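You operate a simulated robot arm through the tools that you are given. There is no shell and no other tool. Be economical: measure what you need, move in short steps, check, and stop when the job is done.

The job below is to be done with a simulated two-armed robot. You get a single attempt, and the scene is never put back.

JOB
Pick up the blue tube from the right end of the wooden bench with one hand, pass it to the other hand and put it on the wide end of the grey ledge.

The check looks at the end state, three seconds after you hand in, the way a careful person would. Anything else that was tipped, shoved, dropped, spilled or broken makes it a failure.

ROBOT AND FRAMES
Two 7-joint arms with two-finger parallel grippers on one trunk, on a base that drives. Base frame: it is fixed to the floor where the robot stands at the start and does not move with it; the origin is under the middle of the robot, x ahead of it, y to its left, z up. Lengths are in m, angles in degrees, forces in N, time in s.
The left shoulder is at the start at [0.05, 0.168, 1.132], the right one opposite. With the tool pointing down near the work surface each hand reaches from about 0.22 to 0.66 m from the robot's upright axis, wherever it stands, measured 20 degrees to its own side. Places, roughly: wide end of the grey ledge [1, -2.5, 0.7]. Payload 1.57 kg a hand.
Tool frame (each hand has its own): the origin (TCP) lies between the finger pads and is the grasp point; the fingertips stand 0.03 m ahead of it; z points along the fingers, y is the line along which they close. Largest opening 0.08 m; finger width 0.017, thickness 0.012; the body of the gripper, 0.04 by 0.082 m, starts 0.08 m behind the TCP.
Orientation is that of the tool frame in the base frame, as a unit quaternion [w, x, y, z]. With the fingers straight down and closing along the base's y, the tool's x points along the base's -x, its y along +y and its z along -z.

CONTROLS
- The arms move only by the tool jog_arm. It takes "left_rows", "right_rows" or both (then of equal length, played together; a hand with none holds still); each is a list that holds one entry, the list of rows, each a list of 7 numbers: the shift along the base's x, y, z in m, then the turn, a rotation vector about the base's x, y, z in degrees, then the gripper command, from -1 (shut) to 1 (fully open), values between in proportion. In form: [[[x, y, z, rx, ry, rz, grip], ...]]. A call has 1 to 20 rows; each row is the pose to reach, as a shift and turn from the pose commanded when the call began. A row lasts 0.2 s, in which the tool goes at most 0.05 m and 8.6 degrees; a call with a longer step from one row to the next is refused whole, and so is a gripper value outside its range. A pose out of reach is approached as far as the arm can. The call stops where the force on the tool passes 40 N (or 10 N more than at its start, if that is more) or the arm is blocked; 0.2 s more then pass. Each finger travels about 0.045 m/s and halts on what it meets, pressing with about 32 N; the grip force reading is that of the motor and also rises with nothing between the fingers. The clock runs only during rows and for 0.2 s after the last one: add rows that repeat a pose to give the fingers time. It gives the time, the measured TCP pose, the force on the tool (base axes), the opening and the grip force at its end, in the units of the frame above (readings bear some noise), with the torque about the TCP (base axes, N m) and any sound that the robot's microphone picked up.
- Cameras (640 x 400 px; columns grow to the right, rows downward): "scene" is now at [0.123, -0.0364, 1.3501]; the picture's right is [-0.39, -0.92, 0.00], its down [-0.47, 0.20, -0.86] and it looks along [0.79, -0.33, -0.51] (base axes); focal length 248 px, centre (320, 200). "left" rides on the left gripper at [0.072, 0.007, -0.122] in its tool frame; the picture's right is [-0.09, 1.00, 0.00], its down [-0.84, -0.08, -0.54] and it looks along [-0.54, -0.05, 0.84] (tool axes); focal length 238 px, centre (320, 200). "right" rides on the right gripper at [0.072, -0.006, -0.122] in its tool frame; the picture's right is [0.09, 1.00, 0.00], its down [-0.84, 0.08, -0.54] and it looks along [-0.54, 0.05, 0.84] (tool axes); focal length 238 px, centre (320, 200). There is no depth. A picture from a camera that has moved, and an enlarged one, comes with that camera's place and axes in the base frame and with its lens.
- grab_frame(camera): a new picture of that camera. It takes no simulated time.
- slide_trunk(by): slides the trunk up (or, below 0, down) by that many m; the arms and the scene camera ride with it, the base frame stays. It gives what a move gives, with no picture.
- steer(legs): drives the robot by 1 to 6 legs, each [ahead, left, turn to the left] in m, m and degrees, along the robot's own axes; the way and the turn of a leg run together, so that a leg with both is an arc; at most 1.5 m and 180 degrees a leg. The arms and the cameras ride along, it lands a little off, and it stops where it bumps. It gives what a move gives.
- head_to(pan, tilt): turns the head with the scene camera to pan (to the left, within 80 degrees either way) and tilt (down, from -29 to 69), counted from straight ahead of the robot. It gives what a move gives.
- zoom(camera, box): a new picture of the part [left, top, right, bottom] of that camera's present view, enlarged. It takes no simulated time.
- close_job(): hands the job in; it is judged then, once.

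Go step by step. Nothing tells you exact positions but the pictures and the camera data: compare them with the known pose of the tool, close in by small moves and look again before you grip or let go. The budget is 120 turns and 88 pictures, counting those below and the enlarged ones. Unless the task says otherwise, let go and move clear before handing in, and close with one line.

The tools are called after ">>>" as a command line: name --argument value ..., lists and objects as JSON in quotes. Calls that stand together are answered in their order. jog_arm: Moves the arms, as the interface text tells. Its arguments: {"type":"object","properties":{"left_rows":{"type":"array","items":{"type":"array","items":{"type":"array","items":{"type":"number"}}}},"right_rows":{"type":"array","items":{"type":"array","items":{"type":"array","items":{"type":"number"}}}}},"required":[]} The other tools are called the same way: slide_trunk (by) slides the trunk up or down; steer (legs) drives the base; head_to (pan, tilt) turns the head that bears the scene camera; grab_frame (camera) takes a picture; zoom (camera, box) takes an enlarged picture of a part of a camera's view; close_job () hands the job in.

At the start:

```text
time: 0.0
left_tcp_pos: [0.4064, 0.0542, 1.2067]
left_tool_rot: [-0.001, 0.0, 1.0, 0.001]
left_wrist_force: [0.7, 0.8, -0.6]
left_wrist_torque: [-0.03, -0.03, 0.03]
left_finger_gap: 0.0797
left_finger_force: 0.0
right_tcp_pos: [0.4165, -0.3877, 1.1583]
right_tool_rot: [0.0, 0.0, 1.0, 0.0]
right_wrist_force: [0.3, 0.2, 0.5]
right_wrist_torque: [0.02, 0.01, -0.04]
right_finger_gap: 0.08
right_finger_force: 0.1
trunk travel left (down, up): [-0.3, 0.143]
robot x, y, heading: [0.0003, -0.0017, 0.0]
head pan, tilt: [-22.8, 30.9]
```

scene: 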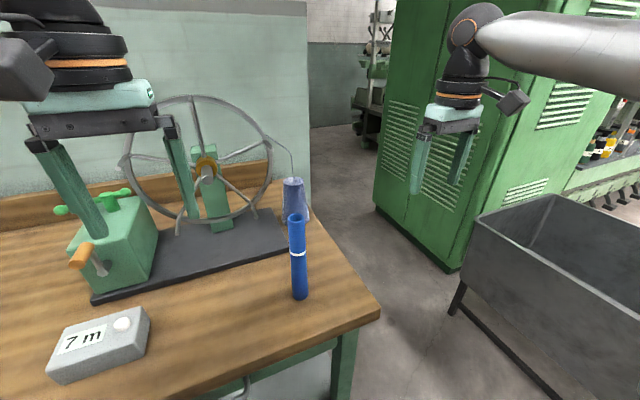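
right: 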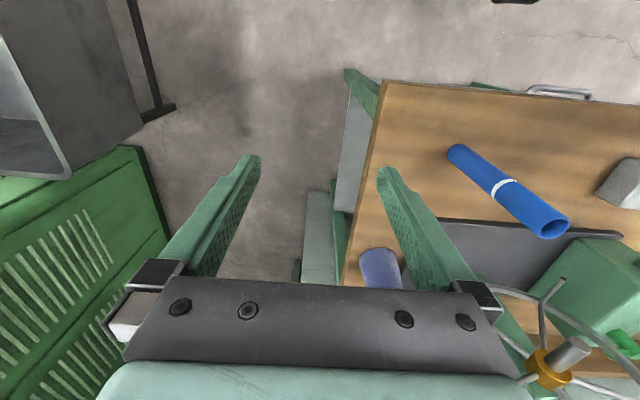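
left: 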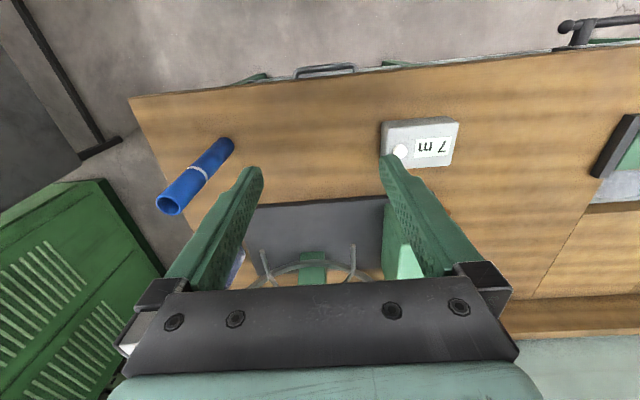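

The blue tube stands upright near the bench's right end. Triangulating puts it at about [0.48, -0.14], from z 0.88 to 1.09, roughly 0.03 m thick and open at the top. Next I'll look toward the ledge and zoom in on the tube.

>>> zoom --camera "scene" --box '[220, 150, 380, 320]'

>>> head_to --pan -70 --tilt 15

>>> grab_frame --camera "scene"

```text
2.35 times, centred on (300, 235) of scene
camera zoom: at [0.123, -0.0364, 1.3501], right [-0.39, -0.92, 0.0], down [-0.47, 0.2, -0.86], along [0.79, -0.33, -0.51], focal length 583 px, centre (367, 118)
```

zoom: 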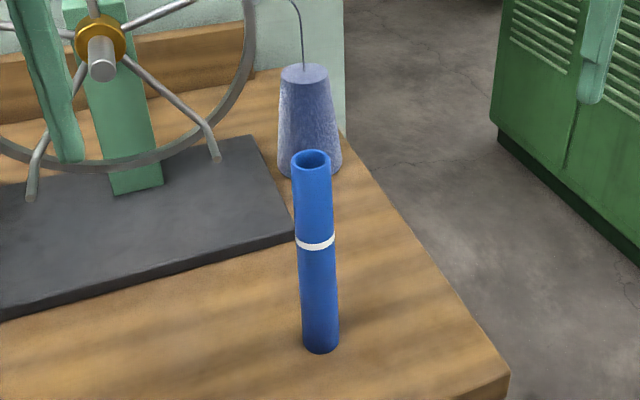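

```text
time: 1.1
left_tcp_pos: [0.4064, 0.0548, 1.2068]
left_tool_rot: [0.0, 0.0, 1.0, 0.0]
left_wrist_force: [-0.5, -0.2, -0.2]
left_wrist_torque: [0.01, 0.02, 0.01]
left_finger_gap: 0.0798
left_finger_force: 0.1
right_tcp_pos: [0.416, -0.3873, 1.16]
right_tool_rot: [0.0, 0.0, 1.0, 0.0]
right_wrist_force: [0.1, -0.1, 0.1]
right_wrist_torque: [0.02, 0.0, -0.03]
right_finger_gap: 0.08
right_finger_force: 0.1
trunk travel left (down, up): [-0.3, 0.143]
robot x, y, heading: [-0.0009, -0.0001, -0.3]
head pan, tilt: [-70.0, 15.0]
```

```text
83 pictures are left
camera scene: at [0.072, -0.0892, 1.3758], right [-0.94, -0.34, 0.0], down [-0.09, 0.24, -0.97], along [0.33, -0.91, -0.26], focal length 248 px, centre (320, 200)
```

scene: 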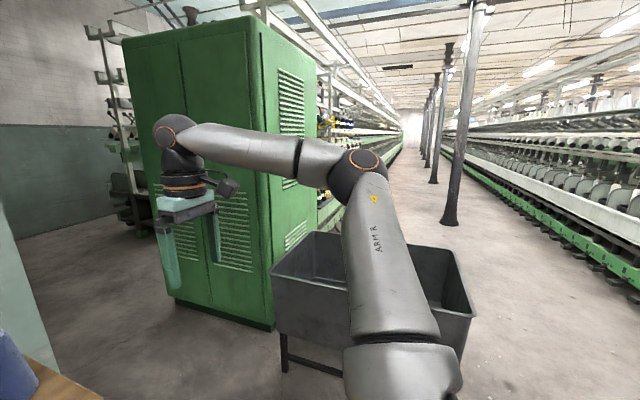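

The tube has clear bench in front of it, with a weight on a cord behind it. The ledge lies beyond the green cabinet and the bin. I'll have the right hand take the tube low and horizontally, then have the left take it from above, so I back off a little first and turn the right tool to point forward.

>>> steer --legs '[[-0.15, 0, 0]]'

>>> head_to --pan -15 --tilt 30

>>> jog_arm --right_rows '[[[0, 0, 0, 0, -8.5, 0, 1], [0, 0, 0, 0, -17, 0, 1], [0, 0, 0, 0, -25.5, 0, 1], [0, 0, 0, 0, -34, 0, 1], [0, 0, 0, 0, -42.5, 0, 1], [0, 0, 0, 0, -51, 0, 1], [0, 0, 0, 0, -59, 0, 1], [0, 0, 0, 0, -67, 0, 1], [0, 0, 0, 0, -75, 0, 1], [0, 0, 0, 0, -83, 0, 1], [0, 0, 0, 0, -90, 0, 1], [0, 0, 0, 0, -90, 0, 1]]]'

>>> grab_frame --camera "scene"

>>> grab_frame --camera "right"

```text
time: 2.5
left_tcp_pos: [0.2569, 0.0547, 1.2081]
left_tool_rot: [0.001, -0.001, 1.0, 0.0]
left_wrist_force: [0.0, 0.1, 0.2]
left_wrist_torque: [0.02, -0.03, 0.01]
left_finger_gap: 0.08
left_finger_force: 0.1
right_tcp_pos: [0.2669, -0.3869, 1.1597]
right_tool_rot: [0.0, -0.001, 1.0, 0.0]
right_wrist_force: [-0.8, 0.0, 0.2]
right_wrist_torque: [0.02, -0.03, -0.01]
right_finger_gap: 0.0799
right_finger_force: 0.0
trunk travel left (down, up): [-0.3, 0.143]
robot x, y, heading: [-0.1506, -0.0011, 0.1]
head pan, tilt: [-70.0, 15.0]
```

```text
time: 3.8
left_tcp_pos: [0.2567, 0.055, 1.2072]
left_tool_rot: [0.0, -0.001, 1.0, 0.0]
left_wrist_force: [0.0, -0.9, 0.0]
left_wrist_torque: [-0.02, 0.02, -0.02]
left_finger_gap: 0.0799
left_finger_force: 0.1
right_tcp_pos: [0.2683, -0.3872, 1.1598]
right_tool_rot: [-0.001, -0.001, 1.0, 0.0]
right_wrist_force: [0.3, -0.7, 0.8]
right_wrist_torque: [-0.06, 0.01, -0.01]
right_finger_gap: 0.0802
right_finger_force: 0.1
trunk travel left (down, up): [-0.3, 0.143]
robot x, y, heading: [-0.153, -0.0059, -0.1]
head pan, tilt: [-15.0, 30.0]
```

```text
time: 6.4
left_tcp_pos: [0.2575, 0.0546, 1.2073]
left_tool_rot: [0.001, -0.001, 1.0, -0.001]
left_wrist_force: [0.3, -0.3, 0.4]
left_wrist_torque: [0.0, 0.01, -0.03]
left_finger_gap: 0.0798
left_finger_force: 0.2
right_tcp_pos: [0.27, -0.3869, 1.1582]
right_tool_rot: [0.708, 0.0, 0.706, -0.002]
right_wrist_force: [-0.2, -1.6, -0.9]
right_wrist_torque: [0.04, 0.01, -0.01]
right_finger_gap: 0.0801
right_finger_force: 0.1
trunk travel left (down, up): [-0.3, 0.143]
robot x, y, heading: [-0.1529, 0.0014, -0.0]
head pan, tilt: [-15.0, 30.0]
```

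```text
82 pictures are left
camera scene: at [-0.0222, -0.0247, 1.3516], right [-0.26, -0.97, 0.0], down [-0.48, 0.13, -0.87], along [0.84, -0.22, -0.5], focal length 248 px, centre (320, 200)
```

scene: 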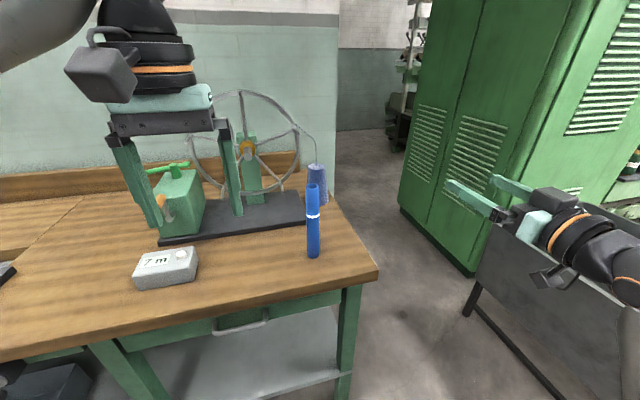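

```text
81 pictures are left
camera right: at [0.1457, -0.3927, 1.0876], right [0.0, 1.0, -0.09], down [-0.54, 0.08, 0.84], along [0.84, 0.05, 0.54], focal length 238 px, centre (320, 200)
```

right: 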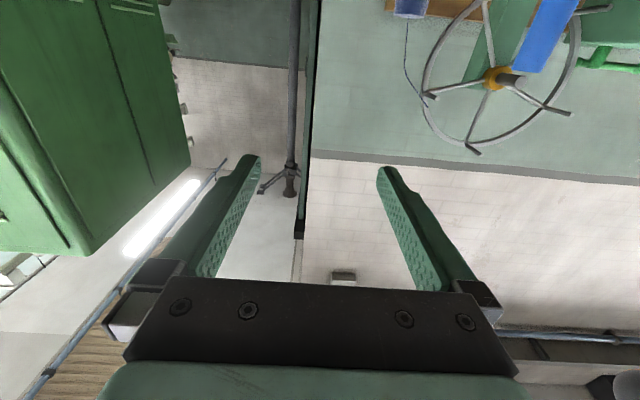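

The second view confirms the tube at [0.477, -0.138]. I'll bring the right hand in front of it, pitched 20° downward so its camera clears the bench, and move the left hand out of the way.

>>> jog_arm --right_rows '[[[0.01, 0.04, 0, 0, 5, 0, 1], [0.02, 0.08, 0, 0, 10, 0, 1], [0.03, 0.12, 0, 0, 15, 0, 1], [0.04, 0.16, 0, 0, 20, 0, 1], [0.05, 0.2, 0, 0, 20, 0, 1], [0.06, 0.249, 0, 0, 20, 0, 1], [0.06, 0.249, -0.045, 0, 20, 0, 1], [0.06, 0.249, -0.09, 0, 20, 0, 1], [0.06, 0.249, -0.135, 0, 20, 0, 1], [0.06, 0.249, -0.183, 0, 20, 0, 1], [0.06, 0.249, -0.183, 0, 20, 0, 1]]]' --left_rows '[[[0, 0.03, 0.03, 0, 0, 0, 1], [0, 0.06, 0.06, 0, 0, 0, 1], [0, 0.1, 0.09, 0, 0, 0, 1], [0, 0.13, 0.09, 0, 0, 0, 1], [0, 0.13, 0.09, 0, 0, 0, 1], [0, 0.13, 0.09, 0, 0, 0, 1], [0, 0.13, 0.09, 0, 0, 0, 1], [0, 0.13, 0.09, 0, 0, 0, 1], [0, 0.13, 0.09, 0, 0, 0, 1], [0, 0.13, 0.09, 0, 0, 0, 1], [0, 0.13, 0.09, 0, 0, 0, 1]]]'

>>> grab_frame --camera "scene"

>>> grab_frame --camera "right"

```text
time: 8.8
left_tcp_pos: [0.2583, 0.1853, 1.2971]
left_tool_rot: [0.0, -0.001, 1.0, -0.001]
left_wrist_force: [0.0, -0.5, 1.1]
left_wrist_torque: [0.0, -0.01, -0.02]
left_finger_gap: 0.0798
left_finger_force: 0.0
right_tcp_pos: [0.3268, -0.1362, 0.9768]
right_tool_rot: [0.573, 0.0, 0.819, -0.001]
right_wrist_force: [-0.1, -0.1, -0.5]
right_wrist_torque: [-0.02, -0.03, 0.0]
right_finger_gap: 0.0803
right_finger_force: 0.0
right hand out of reach, approached as far as the arm can: row 1, 2, 3
trunk travel left (down, up): [-0.3, 0.143]
robot x, y, heading: [-0.1481, -0.0017, 0.3]
head pan, tilt: [-15.0, 30.0]
```

```text
80 pictures are left
camera scene: at [-0.0221, -0.0247, 1.3516], right [-0.26, -0.97, 0.0], down [-0.48, 0.13, -0.87], along [0.84, -0.22, -0.5], focal length 248 px, centre (320, 200)
```

scene: 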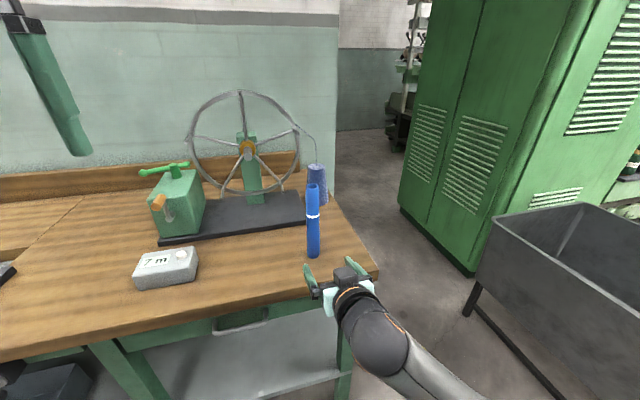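

```text
79 pictures are left
camera right: at [0.1872, -0.1432, 0.9512], right [-0.03, 1.0, -0.09], down [-0.22, 0.08, 0.97], along [0.97, 0.05, 0.22], focal length 238 px, centre (320, 200)
```

right: 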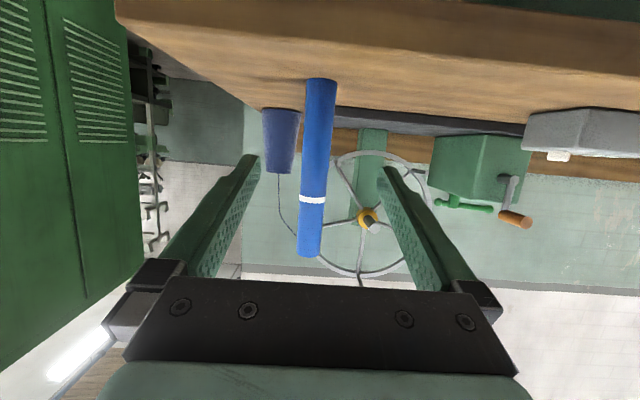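

The fingers are centred on the tube to about 3 mm. I'll advance and check before closing.

>>> jog_arm --right_rows '[[[0.04, -0.002, 0, 0, 0, 0, 1], [0.08, -0.003, 0, 0, 0, 0, 1], [0.12, -0.003, 0, 0, 0, 0, 1], [0.15, -0.003, 0, 0, 0, 0, 1], [0.15, -0.003, 0, 0, 0, 0, 1]]]'

>>> grab_frame --camera "right"

>>> zoom --camera "scene" --box '[240, 150, 400, 300]'

```text
time: 10.0
left_tcp_pos: [0.2587, 0.1835, 1.2977]
left_tool_rot: [0.0, -0.001, 1.0, 0.0]
left_wrist_force: [-0.1, -0.6, -0.4]
left_wrist_torque: [-0.01, -0.01, -0.01]
left_finger_gap: 0.0798
left_finger_force: 0.1
right_tcp_pos: [0.4804, -0.1426, 0.9752]
right_tool_rot: [0.574, 0.0, 0.819, -0.001]
right_wrist_force: [0.6, -0.7, -0.5]
right_wrist_torque: [0.0, 0.01, -0.03]
right_finger_gap: 0.08
right_finger_force: 0.1
trunk travel left (down, up): [-0.3, 0.143]
robot x, y, heading: [-0.1481, -0.0019, 0.2]
head pan, tilt: [-15.0, 30.0]
```

```text
78 pictures are left
camera right: at [0.3396, -0.1476, 0.9502], right [-0.03, 1.0, -0.09], down [-0.22, 0.08, 0.97], along [0.97, 0.05, 0.22], focal length 238 px, centre (320, 200)
```

right: 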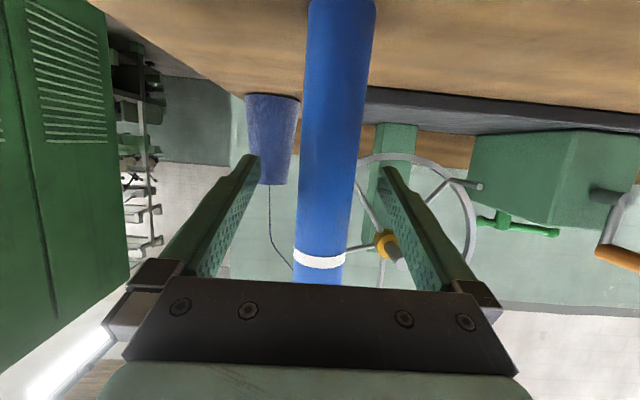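

```text
2.67 times, centred on (320, 225) of scene
camera zoom: at [-0.0223, -0.0247, 1.3516], right [-0.26, -0.97, 0.0], down [-0.48, 0.13, -0.87], along [0.84, -0.22, -0.5], focal length 661 px, centre (320, 133)
```

zoom: 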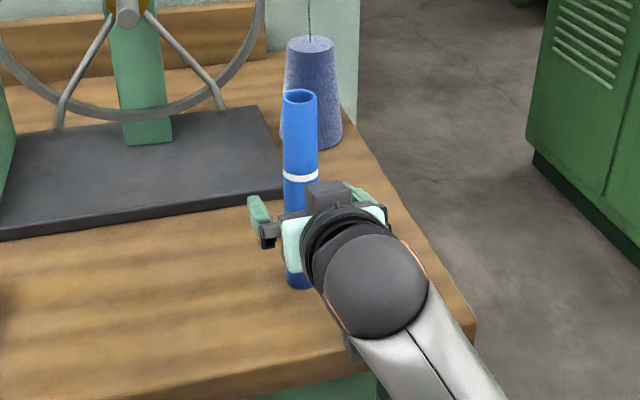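

The tube sits about 5 mm to the left of the finger centre. I'll correct that and close.

>>> jog_arm --right_rows '[[[0, 0.005, 0, 0, 0, 0, 1], [0, 0.005, 0, 0, 0, 0, 0.5], [0, 0.005, 0, 0, 0, 0, 0], [0, 0.005, 0, 0, 0, 0, -0.5], [0, 0.005, 0, 0, 0, 0, -1], [0, 0.005, 0, 0, 0, 0, -1], [0, 0.005, 0, 0, 0, 0, -1], [0, 0.005, 0, 0, 0, 0, -1]]]'

>>> grab_frame --camera "right"

```text
time: 11.8
left_tcp_pos: [0.2577, 0.1852, 1.2965]
left_tool_rot: [0.0, -0.001, 1.0, 0.0]
left_wrist_force: [0.1, 0.0, 0.3]
left_wrist_torque: [-0.01, -0.01, -0.03]
left_finger_gap: 0.08
left_finger_force: 0.1
right_tcp_pos: [0.4777, -0.1355, 0.9754]
right_tool_rot: [0.573, -0.001, 0.819, 0.0]
right_wrist_force: [0.8, 0.2, 0.1]
right_wrist_torque: [0.02, -0.02, 0.04]
right_finger_gap: 0.0316
right_finger_force: 31.8
trunk travel left (down, up): [-0.3, 0.143]
robot x, y, heading: [-0.1505, -0.0001, 0.3]
head pan, tilt: [-15.0, 30.0]
```

```text
76 pictures are left
camera right: at [0.3385, -0.1423, 0.9504], right [-0.03, 1.0, -0.09], down [-0.22, 0.08, 0.97], along [0.97, 0.05, 0.22], focal length 238 px, centre (320, 200)
```

right: 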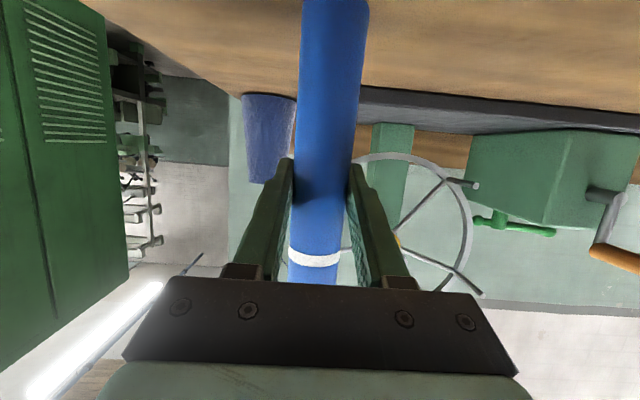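

The tube is gripped with a 31.6 mm opening. I'll lift it straight up and draw it back.

>>> jog_arm --right_rows '[[[0, 0, 0.02, 0, 0, 0, -1], [0, 0, 0.05, 0, 0, 0, -1], [0, 0, 0.09, 0, 0, 0, -1], [0, 0, 0.13, 0, 0, 0, -1], [-0.04, 0, 0.13, 0, 0, 0, -1], [-0.08, 0, 0.13, 0, 0, 0, -1], [-0.08, 0, 0.13, 0, 0, 0, -1]]]'

>>> steer --legs '[[-0.3, 0, 0]]'

>>> grab_frame --camera "scene"

```text
time: 13.4
left_tcp_pos: [0.2584, 0.1853, 1.2965]
left_tool_rot: [0.0, -0.001, 1.0, 0.0]
left_wrist_force: [-0.2, 0.0, 0.2]
left_wrist_torque: [-0.01, 0.02, -0.02]
left_finger_gap: 0.08
left_finger_force: 0.2
right_tcp_pos: [0.3983, -0.1356, 1.1048]
right_tool_rot: [0.574, 0.0, 0.819, -0.001]
right_wrist_force: [0.7, -0.1, 0.0]
right_wrist_torque: [0.04, 0.04, 0.02]
right_finger_gap: 0.0314
right_finger_force: 32.2
trunk travel left (down, up): [-0.3, 0.143]
robot x, y, heading: [-0.1483, -0.0006, 0.2]
head pan, tilt: [-15.0, 30.0]
```

```text
time: 15.4
left_tcp_pos: [-0.0471, 0.1835, 1.297]
left_tool_rot: [-0.001, -0.003, 1.0, 0.0]
left_wrist_force: [-0.4, -0.3, 0.1]
left_wrist_torque: [0.03, -0.03, -0.02]
left_finger_gap: 0.0802
left_finger_force: 0.1
right_tcp_pos: [0.0945, -0.1356, 1.1051]
right_tool_rot: [0.573, -0.004, 0.819, 0.002]
right_wrist_force: [-0.3, 0.1, -0.2]
right_wrist_torque: [0.0, 0.01, -0.01]
right_finger_gap: 0.0313
right_finger_force: 32.1
trunk travel left (down, up): [-0.3, 0.143]
robot x, y, heading: [-0.4526, 0.0003, 0.2]
head pan, tilt: [-15.0, 30.0]
```

```text
75 pictures are left
camera scene: at [-0.3261, -0.0256, 1.3516], right [-0.25, -0.97, 0.0], down [-0.48, 0.13, -0.87], along [0.84, -0.22, -0.5], focal length 248 px, centre (320, 200)
```

scene: 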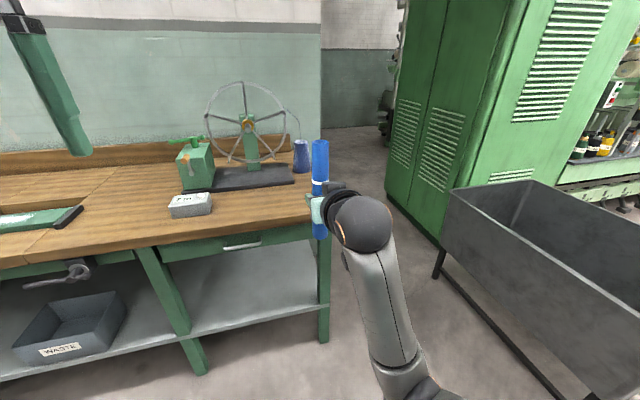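

The tube is clear of the bench. I'll bring it to the robot's midline and lower, then move the left hand over it.

>>> jog_arm --right_rows '[[[-0.02, 0.035, -0.02, 0, 0, 0, -1], [-0.04, 0.07, -0.04, 0, 0, 0, -1], [-0.06, 0.1, -0.06, 0, 0, 0, -1], [-0.07, 0.13, -0.08, 0, 0, 0, -1], [-0.07, 0.13, -0.08, 0, 0, 0, -1], [-0.07, 0.13, -0.08, 0, 0, 0, -1]]]'

>>> jog_arm --left_rows '[[[0.03, -0.03, 0, 0, 0, 0, 1], [0.05, -0.07, 0, 0, 0, 0, 1], [0.07, -0.1, 0, 0, 0, 0, 1], [0.07, -0.1, 0, 0, 0, 0, 1]]]'

>>> grab_frame --camera "left"

>>> grab_frame --camera "scene"

```text
time: 16.1
left_tcp_pos: [-0.0461, 0.1855, 1.2968]
left_tool_rot: [0.0, -0.004, 1.0, 0.0]
left_wrist_force: [0.1, 1.0, 1.6]
left_wrist_torque: [-0.01, 0.02, 0.0]
left_finger_gap: 0.0802
left_finger_force: 0.0
right_tcp_pos: [0.0728, -0.0974, 1.151]
right_tool_rot: [0.658, -0.001, 0.752, -0.052]
right_wrist_force: [-0.9, -0.4, -1.1]
right_wrist_torque: [0.0, 0.02, 0.0]
right_finger_gap: 0.0315
right_finger_force: 31.9
trunk travel left (down, up): [-0.3, 0.143]
robot x, y, heading: [-0.4561, -0.0023, 0.4]
head pan, tilt: [-15.0, 30.0]
stopped in row 3 (right hand): the arm was blocked; the commanded pose is now the measured one
```

```text
time: 17.1
left_tcp_pos: [0.014, 0.0898, 1.2837]
left_tool_rot: [0.002, -0.003, 1.0, 0.001]
left_wrist_force: [-0.8, 0.0, -0.2]
left_wrist_torque: [-0.01, 0.0, -0.01]
left_finger_gap: 0.0803
left_finger_force: 0.1
left hand out of reach, approached as far as the arm can: row 3, 4
right_tcp_pos: [0.0707, -0.0968, 1.1523]
right_tool_rot: [0.658, -0.001, 0.751, -0.05]
right_wrist_force: [-0.1, -0.6, -0.7]
right_wrist_torque: [0.02, 0.02, -0.01]
right_finger_gap: 0.0316
right_finger_force: 32.2
trunk travel left (down, up): [-0.3, 0.143]
robot x, y, heading: [-0.4496, -0.0012, 0.7]
head pan, tilt: [-15.0, 30.0]
```

```text
74 pictures are left
camera left: at [-0.0585, 0.0964, 1.4059], right [0.09, 1.0, 0.0], down [0.84, -0.07, 0.54], along [0.54, -0.04, -0.84], focal length 238 px, centre (320, 200)
```

left: 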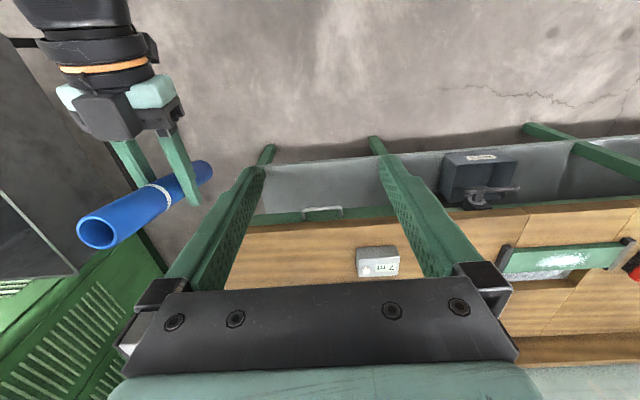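

```text
73 pictures are left
camera scene: at [-0.3258, -0.0256, 1.3516], right [-0.25, -0.97, 0.0], down [-0.48, 0.13, -0.87], along [0.84, -0.22, -0.5], focal length 248 px, centre (320, 200)
```

scene: 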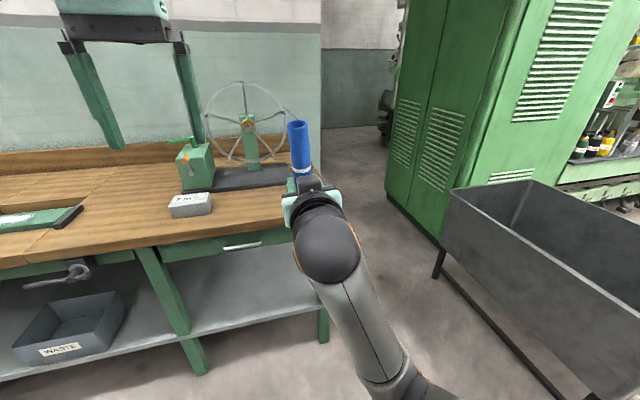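

The right arm was blocked when pulled inward, which tilted the tube about 12°, though it is still held. I'll swing it back to the right, make the tube upright again and lower it, since both arms reach better there.

>>> jog_arm --right_rows '[[[0.02, -0.03, 0, 2.4, 6.2, 1.6, -1], [0.025, -0.04, -0.03, 4.8, 12.4, 3.2, -1], [0.02, -0.04, -0.07, 4.8, 12.4, 3.2, -1], [0, -0.04, -0.11, 4.8, 12.4, 3.2, -1], [-0.02, -0.04, -0.15, 4.8, 12.4, 3.2, -1], [-0.04, -0.04, -0.19, 4.8, 12.4, 3.2, -1], [-0.04, -0.04, -0.235, 4.8, 12.4, 3.2, -1], [-0.04, -0.04, -0.235, 4.8, 12.4, 3.2, -1]]]'

>>> grab_frame --camera "scene"

>>> grab_frame --camera "left"

```text
time: 18.0
left_tcp_pos: [0.0135, 0.0906, 1.2838]
left_tool_rot: [0.001, -0.004, 1.0, 0.002]
left_wrist_force: [0.4, -0.7, -0.5]
left_wrist_torque: [0.0, 0.0, -0.02]
left_finger_gap: 0.0799
left_finger_force: 0.1
right_tcp_pos: [0.0847, -0.1417, 1.1636]
right_tool_rot: [0.662, 0.004, 0.75, -0.004]
right_wrist_force: [-0.4, 0.5, -0.4]
right_wrist_torque: [0.01, -0.02, -0.02]
right_finger_gap: 0.0313
right_finger_force: 32.1
trunk travel left (down, up): [-0.3, 0.143]
robot x, y, heading: [-0.4509, -0.0033, 0.3]
head pan, tilt: [-15.0, 30.0]
stopped in row 4 (right hand): the arm was blocked; the commanded pose is now the measured one
```

```text
72 pictures are left
camera scene: at [-0.3255, -0.0256, 1.3516], right [-0.25, -0.97, 0.0], down [-0.48, 0.13, -0.87], along [0.84, -0.22, -0.5], focal length 248 px, centre (320, 200)
```

scene: 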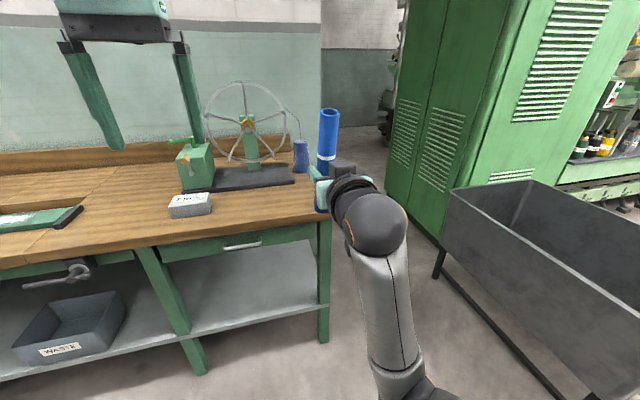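

```text
71 pictures are left
camera left: at [-0.0583, 0.0966, 1.4058], right [0.08, 1.0, 0.0], down [0.84, -0.07, 0.54], along [0.54, -0.04, -0.84], focal length 238 px, centre (320, 200)
```

left: 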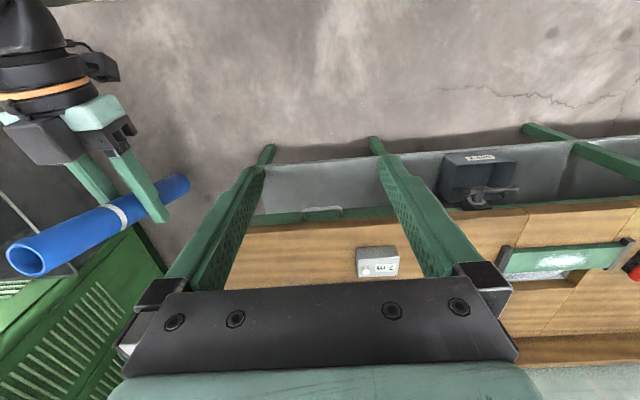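

The arm appears to hit a joint limit when close in and high. I'll extend forward first, then go down to the height that worked earlier, where the bench is still 0.2 m away.

>>> jog_arm --right_rows '[[[0.03, 0, 0, 0, 0, 0, -1], [0.06, 0, -0.01, 0, 4, 0, -1], [0.08, 0, -0.03, 0, 8, 0, -1], [0.09, 0, -0.06, 0, 12, 0, -1], [0.09, 0, -0.1, 0, 12, 0, -1], [0.09, 0, -0.14, 0, 12, 0, -1], [0.09, 0, -0.185, 0, 12, 0, -1], [0.09, 0, -0.185, 0, 12, 0, -1]]]'

>>> grab_frame --camera "scene"

```text
time: 19.6
left_tcp_pos: [0.0143, 0.0912, 1.2845]
left_tool_rot: [0.002, -0.004, 1.0, 0.002]
left_wrist_force: [-0.5, 0.8, -0.5]
left_wrist_torque: [0.02, 0.01, 0.0]
left_finger_gap: 0.0803
left_finger_force: 0.1
right_tcp_pos: [0.1896, -0.1449, 1.1082]
right_tool_rot: [0.656, 0.005, 0.755, -0.008]
right_wrist_force: [0.2, 0.4, -1.0]
right_wrist_torque: [0.02, 0.03, -0.01]
right_finger_gap: 0.0315
right_finger_force: 31.7
trunk travel left (down, up): [-0.3, 0.143]
robot x, y, heading: [-0.4525, 0.001, 0.4]
head pan, tilt: [-15.0, 30.0]
stopped in row 7 (right hand): the arm was blocked; the commanded pose is now the measured one
```

```text
70 pictures are left
camera scene: at [-0.3255, -0.0257, 1.3516], right [-0.25, -0.97, 0.0], down [-0.48, 0.13, -0.87], along [0.84, -0.22, -0.5], focal length 248 px, centre (320, 200)
```

scene: 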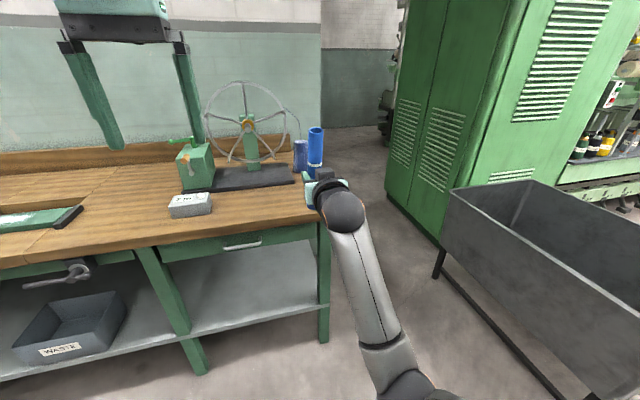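

The pitch is stuck near 8° while the height follows. I'll try small moves to find which direction is free.

>>> jog_arm --right_rows '[[[0, -0.02, -0.02, 0, 0, 0, -1], [0, -0.04, -0.05, 0, 0, 0, -1], [0, -0.05, -0.08, 0, 0, 0, -1], [0, -0.05, -0.08, 0, 0, 0, -1]]]'

```text
time: 20.6
left_tcp_pos: [0.0142, 0.09, 1.2839]
left_tool_rot: [0.001, -0.003, 1.0, 0.0]
left_wrist_force: [-0.7, 0.1, 0.5]
left_wrist_torque: [-0.03, -0.04, -0.02]
left_finger_gap: 0.0799
left_finger_force: 0.0
right_tcp_pos: [0.1884, -0.1942, 1.025]
right_tool_rot: [0.654, 0.007, 0.756, -0.007]
right_wrist_force: [-0.2, -0.8, -0.2]
right_wrist_torque: [0.0, -0.02, 0.03]
right_finger_gap: 0.0312
right_finger_force: 32.4
trunk travel left (down, up): [-0.3, 0.143]
robot x, y, heading: [-0.4509, 0.0001, 0.5]
head pan, tilt: [-15.0, 30.0]
```

Moving down at the current pitch works. Now I'll try pitching in place.

>>> jog_arm --right_rows '[[[0, 0, -0.01, 0, 3, 0, -1], [0, 0, -0.02, 0, 6, 0, -1], [0, 0, -0.03, 0, 9, 0, -1], [0, 0, -0.04, 0, 11.8, 0, -1], [0, 0, -0.04, 0, 11.8, 0, -1]]]'

>>> grab_frame --camera "scene"

```text
time: 21.8
left_tcp_pos: [0.0144, 0.0912, 1.2834]
left_tool_rot: [0.001, -0.003, 1.0, 0.001]
left_wrist_force: [-1.1, 0.3, 0.2]
left_wrist_torque: [0.02, 0.0, 0.0]
left_finger_gap: 0.0798
left_finger_force: 0.0
right_tcp_pos: [0.1891, -0.194, 0.9866]
right_tool_rot: [0.573, 0.005, 0.82, -0.007]
right_wrist_force: [0.2, 0.1, -0.2]
right_wrist_torque: [-0.02, 0.03, 0.0]
right_finger_gap: 0.0319
right_finger_force: 31.4
trunk travel left (down, up): [-0.3, 0.143]
robot x, y, heading: [-0.4472, 0.0, 0.5]
head pan, tilt: [-15.0, 30.0]
```

```text
69 pictures are left
camera scene: at [-0.3256, -0.0256, 1.3516], right [-0.25, -0.97, 0.0], down [-0.48, 0.13, -0.87], along [0.84, -0.22, -0.5], focal length 248 px, centre (320, 200)
```

scene: 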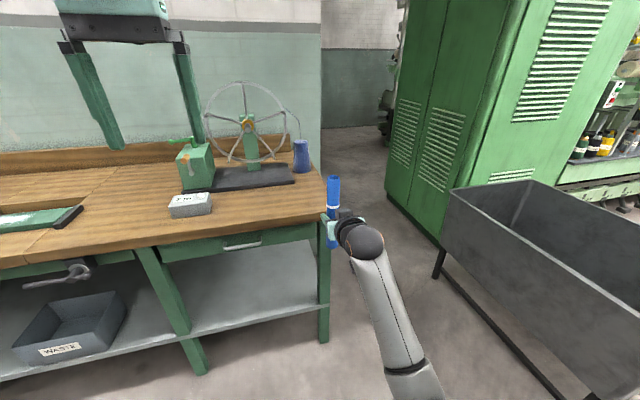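

The tube is upright again. Now I'll ease it lower and closer in small steps, toward the left hand's reach.

>>> jog_arm --right_rows '[[[-0.01, 0.01, -0.03, 0, 0, 0, -1], [-0.02, 0.02, -0.06, 0, 0, 0, -1], [-0.05, 0.03, -0.07, 0, 0, 0, -1], [-0.08, 0.05, -0.07, 0, 0, 0, -1], [-0.11, 0.07, -0.07, 0, 0, 0, -1], [-0.11, 0.07, -0.07, 0, 0, 0, -1]]]'

>>> jog_arm --left_rows '[[[0.02, 0, -0.04, 0, 0, 0, 1], [0.04, -0.01, -0.08, 0, 0, 0, 1], [0.05, -0.02, -0.12, 0, 0, 0, 1], [0.06, -0.03, -0.15, 0, 0, 0, 1], [0.06, -0.03, -0.15, 0, 0, 0, 1]]]'

>>> grab_frame --camera "left"

>>> grab_frame --camera "scene"

```text
time: 23.1
left_tcp_pos: [0.0141, 0.091, 1.2837]
left_tool_rot: [0.002, -0.004, 1.0, 0.002]
left_wrist_force: [-0.3, 0.4, 0.4]
left_wrist_torque: [0.02, 0.02, -0.01]
left_finger_gap: 0.08
left_finger_force: 0.0
right_tcp_pos: [0.0889, -0.174, 0.9127]
right_tool_rot: [0.581, -0.034, 0.809, -0.081]
right_wrist_force: [0.0, 1.1, 0.1]
right_wrist_torque: [0.01, 0.01, 0.01]
right_finger_gap: 0.0315
right_finger_force: 31.8
trunk travel left (down, up): [-0.3, 0.143]
robot x, y, heading: [-0.4526, -0.005, 0.3]
head pan, tilt: [-15.0, 30.0]
stopped in row 6 (right hand): the arm was blocked; the commanded pose is now the measured one
```

```text
time: 24.3
left_tcp_pos: [0.0763, 0.0621, 1.1336]
left_tool_rot: [0.002, -0.003, 1.0, 0.001]
left_wrist_force: [0.6, 0.5, -0.2]
left_wrist_torque: [0.03, 0.0, 0.03]
left_finger_gap: 0.0801
left_finger_force: 0.1
right_tcp_pos: [0.0893, -0.1738, 0.9135]
right_tool_rot: [0.581, -0.034, 0.809, -0.081]
right_wrist_force: [-0.1, -0.2, 0.3]
right_wrist_torque: [-0.01, 0.03, 0.0]
right_finger_gap: 0.0317
right_finger_force: 31.9
trunk travel left (down, up): [-0.3, 0.143]
robot x, y, heading: [-0.4523, -0.001, 0.4]
head pan, tilt: [-15.0, 30.0]
```

```text
68 pictures are left
camera left: at [0.0031, 0.067, 1.2547], right [0.08, 1.0, 0.0], down [0.84, -0.07, 0.54], along [0.54, -0.04, -0.84], focal length 238 px, centre (320, 200)
```

left: 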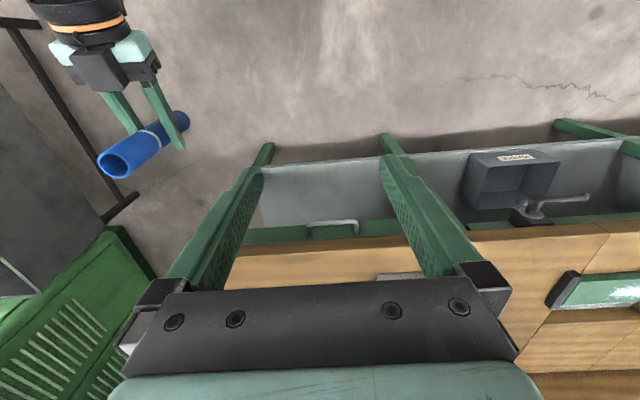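

```text
67 pictures are left
camera scene: at [-0.3257, -0.0255, 1.3516], right [-0.25, -0.97, 0.0], down [-0.48, 0.13, -0.87], along [0.84, -0.22, -0.5], focal length 248 px, centre (320, 200)
```

scene: 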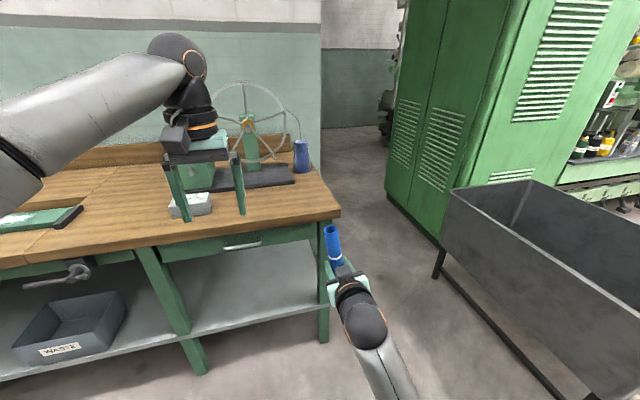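

The right arm is blocked again close in, and the tube leans about 10°. I'll move out slightly to straighten it, then yaw the right hand about the tube to point left, which frees its wrist.

>>> jog_arm --right_rows '[[[0.02, -0.01, 0, 3.3, 0.5, 0.7, -1], [0.04, -0.02, 0, 6.6, 1, 1.4, -1], [0.06, -0.02, 0, 9.8, 1.4, 2.1, -1], [0.06, -0.02, 0, 9.8, 1.4, 2.1, -1]]]'

>>> jog_arm --right_rows '[[[0, 0.01, 0, 0, 0, 8, -1], [0, 0.02, 0, 0, 0, 16, -1], [0, 0.03, 0, 0, 0, 24, -1], [0, 0.04, 0, 0, 0, 32, -1], [0, 0.05, 0, 0, 0, 40, -1], [0, 0.05, 0, 0, 0, 40, -1]]]'

>>> grab_frame --camera "scene"

```text
time: 25.3
left_tcp_pos: [0.0754, 0.0617, 1.1335]
left_tool_rot: [0.002, -0.004, 1.0, 0.001]
left_wrist_force: [-0.1, 0.5, -0.5]
left_wrist_torque: [0.01, 0.02, -0.02]
left_finger_gap: 0.08
left_finger_force: 0.0
right_tcp_pos: [0.1514, -0.1927, 0.9128]
right_tool_rot: [0.574, 0.001, 0.819, 0.0]
right_wrist_force: [-0.8, -0.2, 0.8]
right_wrist_torque: [0.0, 0.02, -0.01]
right_finger_gap: 0.0317
right_finger_force: 32.4
trunk travel left (down, up): [-0.3, 0.143]
robot x, y, heading: [-0.4516, -0.0, 0.4]
head pan, tilt: [-15.0, 30.0]
```

```text
time: 26.7
left_tcp_pos: [0.0755, 0.0613, 1.1329]
left_tool_rot: [0.002, -0.003, 1.0, 0.001]
left_wrist_force: [0.0, -0.1, 0.7]
left_wrist_torque: [-0.01, -0.03, -0.02]
left_finger_gap: 0.08
left_finger_force: 0.1
right_tcp_pos: [0.1498, -0.1442, 0.9139]
right_tool_rot: [0.539, -0.28, 0.77, 0.195]
right_wrist_force: [-0.3, -0.5, -0.3]
right_wrist_torque: [0.0, 0.01, 0.01]
right_finger_gap: 0.0317
right_finger_force: 32.4
trunk travel left (down, up): [-0.3, 0.143]
robot x, y, heading: [-0.4562, -0.0019, 0.5]
head pan, tilt: [-15.0, 30.0]
```

```text
66 pictures are left
camera scene: at [-0.3256, -0.0256, 1.3516], right [-0.25, -0.97, 0.0], down [-0.48, 0.13, -0.87], along [0.84, -0.22, -0.5], focal length 248 px, centre (320, 200)
```

scene: 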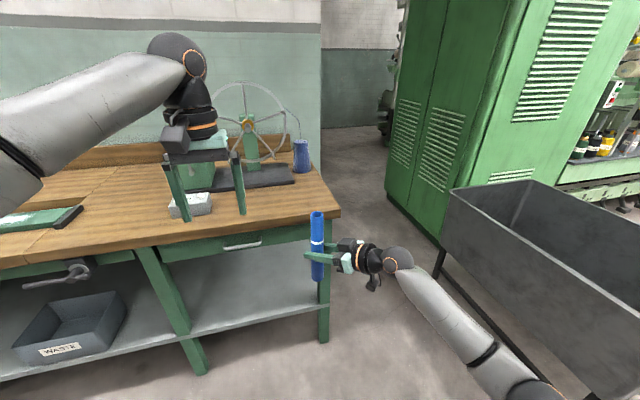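

The yaw works well. I'll bring the tube inward to the centre with a bit more yaw.

>>> jog_arm --right_rows '[[[-0.015, 0.02, 0, 0, 0, 5, -1], [-0.03, 0.04, 0, 0, 0, 10, -1], [-0.045, 0.06, 0, 0, 0, 15, -1], [-0.06, 0.08, 0, 0, 0, 20, -1], [-0.075, 0.1, 0, 0, 0, 20, -1], [-0.09, 0.11, 0, 0, 0, 20, -1], [-0.09, 0.11, 0, 0, 0, 20, -1]]]'

>>> grab_frame --camera "left"

>>> grab_frame --camera "scene"

```text
time: 28.3
left_tcp_pos: [0.0765, 0.0614, 1.1333]
left_tool_rot: [0.002, -0.003, 1.0, 0.001]
left_wrist_force: [0.5, 0.0, 0.5]
left_wrist_torque: [0.01, 0.0, 0.02]
left_finger_gap: 0.0799
left_finger_force: 0.1
right_tcp_pos: [0.0585, -0.0343, 0.9134]
right_tool_rot: [0.497, -0.41, 0.709, 0.287]
right_wrist_force: [-0.3, 0.2, -0.6]
right_wrist_torque: [0.03, 0.0, -0.02]
right_finger_gap: 0.0314
right_finger_force: 31.9
trunk travel left (down, up): [-0.3, 0.143]
robot x, y, heading: [-0.4534, -0.0034, 0.4]
head pan, tilt: [-15.0, 30.0]
```

```text
65 pictures are left
camera left: at [0.0031, 0.067, 1.2549], right [0.09, 1.0, 0.0], down [0.84, -0.07, 0.54], along [0.54, -0.04, -0.84], focal length 238 px, centre (320, 200)
```

left: 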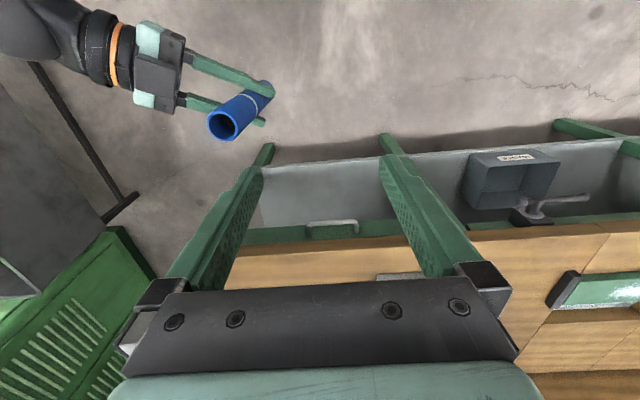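

```text
64 pictures are left
camera scene: at [-0.3255, -0.0256, 1.3516], right [-0.25, -0.97, 0.0], down [-0.48, 0.13, -0.87], along [0.84, -0.22, -0.5], focal length 248 px, centre (320, 200)
```

scene: 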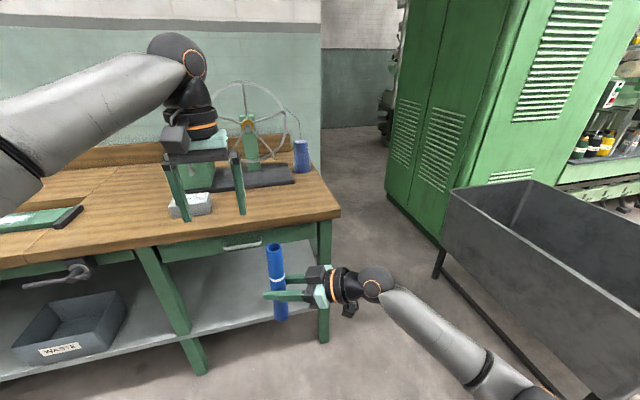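

The tube now hangs centred at [0.057, -0.03], with its top at z ≈ 1.03. I'll move the left hand right above it.

>>> jog_arm --left_rows '[[[-0.005, -0.03, 0, 0, 0, 0, 1], [-0.012, -0.06, 0, 0, 0, 0, 1], [-0.018, -0.0915, 0, 0, 0, 0, 1], [-0.018, -0.0915, -0.02, 0, 0, 0, 1], [-0.018, -0.0915, -0.02, 0, 0, 0, 1]]]'

>>> grab_frame --camera "left"

>>> grab_frame --camera "scene"

```text
time: 29.5
left_tcp_pos: [0.0569, -0.0299, 1.1121]
left_tool_rot: [0.001, -0.003, 1.0, 0.001]
left_wrist_force: [-0.9, -0.2, -0.6]
left_wrist_torque: [0.01, 0.0, -0.01]
left_finger_gap: 0.0802
left_finger_force: 0.0
right_tcp_pos: [0.0587, -0.0346, 0.9125]
right_tool_rot: [0.497, -0.409, 0.71, 0.286]
right_wrist_force: [0.1, 0.3, -0.3]
right_wrist_torque: [-0.01, 0.0, 0.02]
right_finger_gap: 0.0311
right_finger_force: 32.0
trunk travel left (down, up): [-0.3, 0.143]
robot x, y, heading: [-0.4526, -0.0001, 0.6]
head pan, tilt: [-15.0, 30.0]
```

```text
63 pictures are left
camera left: at [-0.0168, -0.0247, 1.2342], right [0.08, 1.0, 0.0], down [0.84, -0.07, 0.54], along [0.54, -0.04, -0.84], focal length 238 px, centre (320, 200)
```

left: 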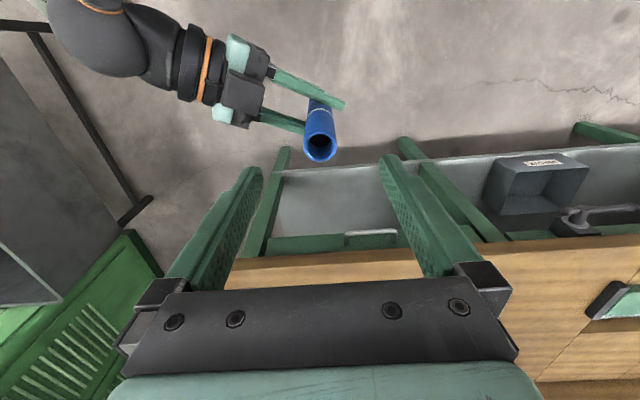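

```text
62 pictures are left
camera scene: at [-0.3256, -0.0256, 1.3516], right [-0.25, -0.97, 0.0], down [-0.48, 0.13, -0.87], along [0.84, -0.22, -0.5], focal length 248 px, centre (320, 200)
```

scene: 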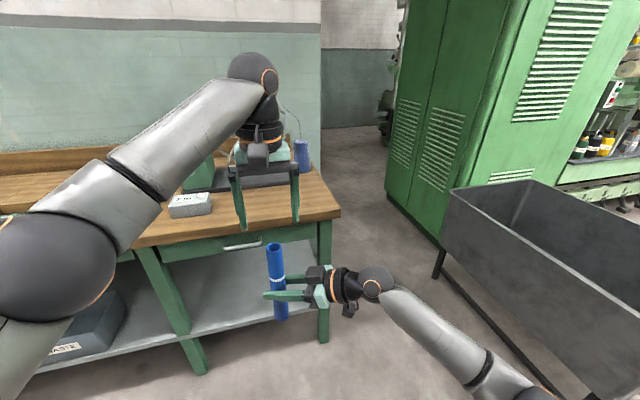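

The tube top lies exactly under the left fingers. I'll descend to grip 4 cm below the rim.

>>> jog_arm --left_rows '[[[0, 0, -0.03, 0, 0, 0, 1], [0.001, 0, -0.06, 0, 0, 0, 1], [0.001, 0, -0.09, 0, 0, 0, 1], [0.001, 0, -0.12, 0, 0, 0, 1], [0.001, 0, -0.122, 0, 0, 0, 1]]]'

>>> grab_frame --camera "left"

>>> zoom --camera "scene" --box '[180, 160, 400, 330]'

```text
time: 30.7
left_tcp_pos: [0.057, -0.0304, 0.991]
left_tool_rot: [0.002, -0.004, 1.0, 0.001]
left_wrist_force: [-0.4, 0.2, -0.9]
left_wrist_torque: [0.01, 0.01, -0.01]
left_finger_gap: 0.08
left_finger_force: 0.0
right_tcp_pos: [0.0589, -0.0332, 0.9123]
right_tool_rot: [0.497, -0.409, 0.71, 0.287]
right_wrist_force: [0.3, 0.9, -0.2]
right_wrist_torque: [0.02, 0.01, -0.01]
right_finger_gap: 0.0314
right_finger_force: 32.1
trunk travel left (down, up): [-0.3, 0.143]
robot x, y, heading: [-0.4542, -0.0032, 0.4]
head pan, tilt: [-15.0, 30.0]
```

```text
61 pictures are left
camera left: at [-0.0157, -0.0246, 1.1122], right [0.09, 1.0, 0.0], down [0.84, -0.07, 0.54], along [0.54, -0.04, -0.84], focal length 238 px, centre (320, 200)
```

left: 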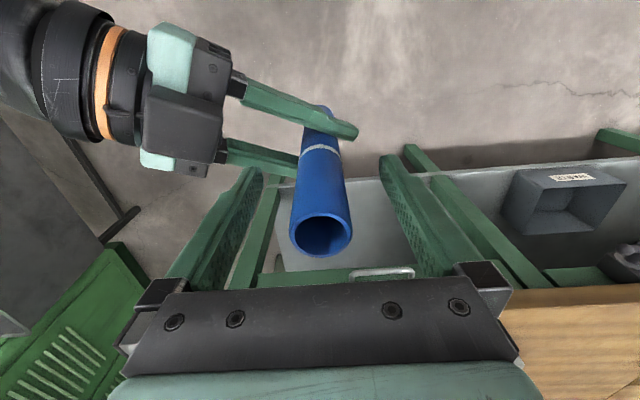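

```text
2.35 times, centred on (290, 245) of scene
camera zoom: at [-0.3256, -0.0256, 1.3516], right [-0.25, -0.97, 0.0], down [-0.48, 0.13, -0.87], along [0.84, -0.22, -0.5], focal length 583 px, centre (391, 94)
```

zoom: 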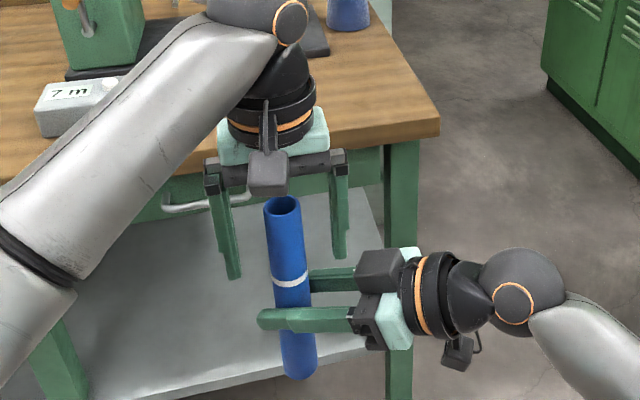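

The tube is centred between the left fingers. I'll close the left hand while the right holds.

>>> jog_arm --left_rows '[[[0, 0, 0, 0, 0, 0, 0.5], [0, 0, 0, 0, 0, 0, 0], [0, 0, 0, 0, 0, 0, -0.5], [0, 0, 0, 0, 0, 0, -1], [0, 0, 0, 0, 0, 0, -1], [0, 0, 0, 0, 0, 0, -1], [0, 0, 0, 0, 0, 0, -1]]]'

>>> grab_frame --camera "left"

```text
time: 32.3
left_tcp_pos: [0.0563, -0.0311, 0.9896]
left_tool_rot: [0.001, -0.003, 1.0, 0.001]
left_wrist_force: [0.3, -0.1, 0.4]
left_wrist_torque: [-0.13, 0.02, 0.09]
left_finger_gap: 0.0306
left_finger_force: 32.1
right_tcp_pos: [0.0585, -0.0327, 0.9132]
right_tool_rot: [0.497, -0.408, 0.71, 0.286]
right_wrist_force: [0.8, 1.6, -0.6]
right_wrist_torque: [0.07, -0.02, -0.07]
right_finger_gap: 0.0313
right_finger_force: 31.7
trunk travel left (down, up): [-0.3, 0.143]
robot x, y, heading: [-0.4489, 0.0034, 0.5]
head pan, tilt: [-15.0, 30.0]
```

```text
59 pictures are left
camera left: at [-0.0157, -0.0248, 1.1123], right [0.09, 1.0, 0.0], down [0.84, -0.07, 0.54], along [0.54, -0.04, -0.84], focal length 238 px, centre (320, 200)
```

left: 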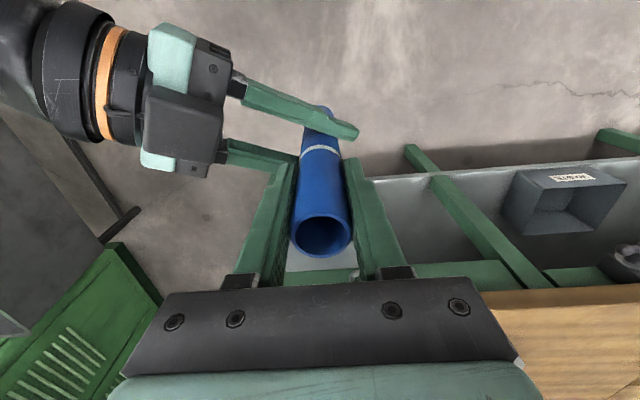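

Both hands hold the tube. I'll open the right hand and back it off horizontally along its pointing direction.

>>> jog_arm --right_rows '[[[0, 0, 0, 0, 0, 0, -0.3], [0, 0, 0, 0, 0, 0, 0.4], [0, 0, 0, 0, 0, 0, 1], [0, 0, 0, 0, 0, 0, 1], [0, 0, 0, 0, 0, 0, 1], [0, 0, 0, 0, 0, 0, 1]]]'

>>> jog_arm --right_rows '[[[-0.015, -0.026, 0, 0, 0, 0, 1], [-0.03, -0.052, 0, 0, 0, 0, 1], [-0.04, -0.09, 0, 0, 0, 0, 1], [-0.03, -0.13, 0, 0, 0, 0, 1], [-0.02, -0.17, 0, 0, 0, 0, 1], [-0.0, -0.21, 0, 0, 0, 0, 1], [0, -0.21, 0, 0, 0, 0, 1]]]'

>>> grab_frame --camera "scene"

```text
time: 33.7
left_tcp_pos: [0.0576, -0.0308, 0.9914]
left_tool_rot: [0.001, -0.004, 1.0, 0.0]
left_wrist_force: [0.1, 0.5, 0.2]
left_wrist_torque: [-0.03, 0.01, 0.0]
left_finger_gap: 0.0303
left_finger_force: 32.4
right_tcp_pos: [0.0579, -0.0341, 0.9125]
right_tool_rot: [0.497, -0.409, 0.71, 0.286]
right_wrist_force: [-0.4, -0.4, 0.6]
right_wrist_torque: [0.03, 0.0, 0.02]
right_finger_gap: 0.0799
right_finger_force: 0.0
trunk travel left (down, up): [-0.3, 0.143]
robot x, y, heading: [-0.4505, 0.0025, 0.4]
head pan, tilt: [-15.0, 30.0]
```

```text
time: 35.3
left_tcp_pos: [0.0569, -0.0312, 0.9898]
left_tool_rot: [0.001, -0.004, 1.0, 0.001]
left_wrist_force: [-0.5, 1.1, 0.3]
left_wrist_torque: [-0.02, 0.0, 0.03]
left_finger_gap: 0.0305
left_finger_force: 32.2
right_tcp_pos: [0.0593, -0.2451, 0.9123]
right_tool_rot: [0.497, -0.409, 0.709, 0.286]
right_wrist_force: [-0.1, 0.3, -0.5]
right_wrist_torque: [-0.03, 0.03, 0.01]
right_finger_gap: 0.0801
right_finger_force: 0.1
trunk travel left (down, up): [-0.3, 0.143]
robot x, y, heading: [-0.4504, -0.0011, 0.3]
head pan, tilt: [-15.0, 30.0]
```

```text
58 pictures are left
camera scene: at [-0.3256, -0.0255, 1.3516], right [-0.25, -0.97, 0.0], down [-0.48, 0.13, -0.87], along [0.84, -0.22, -0.5], focal length 248 px, centre (320, 200)
```

scene: 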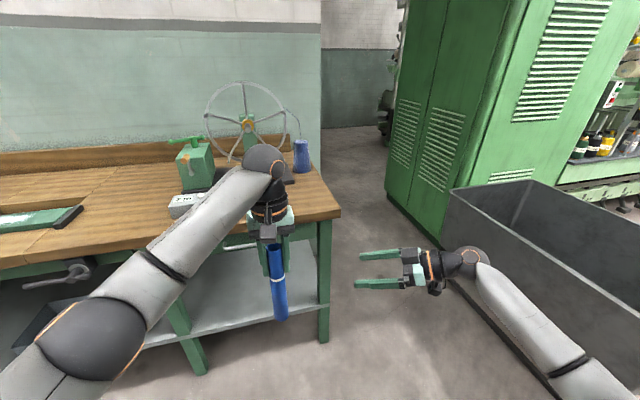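

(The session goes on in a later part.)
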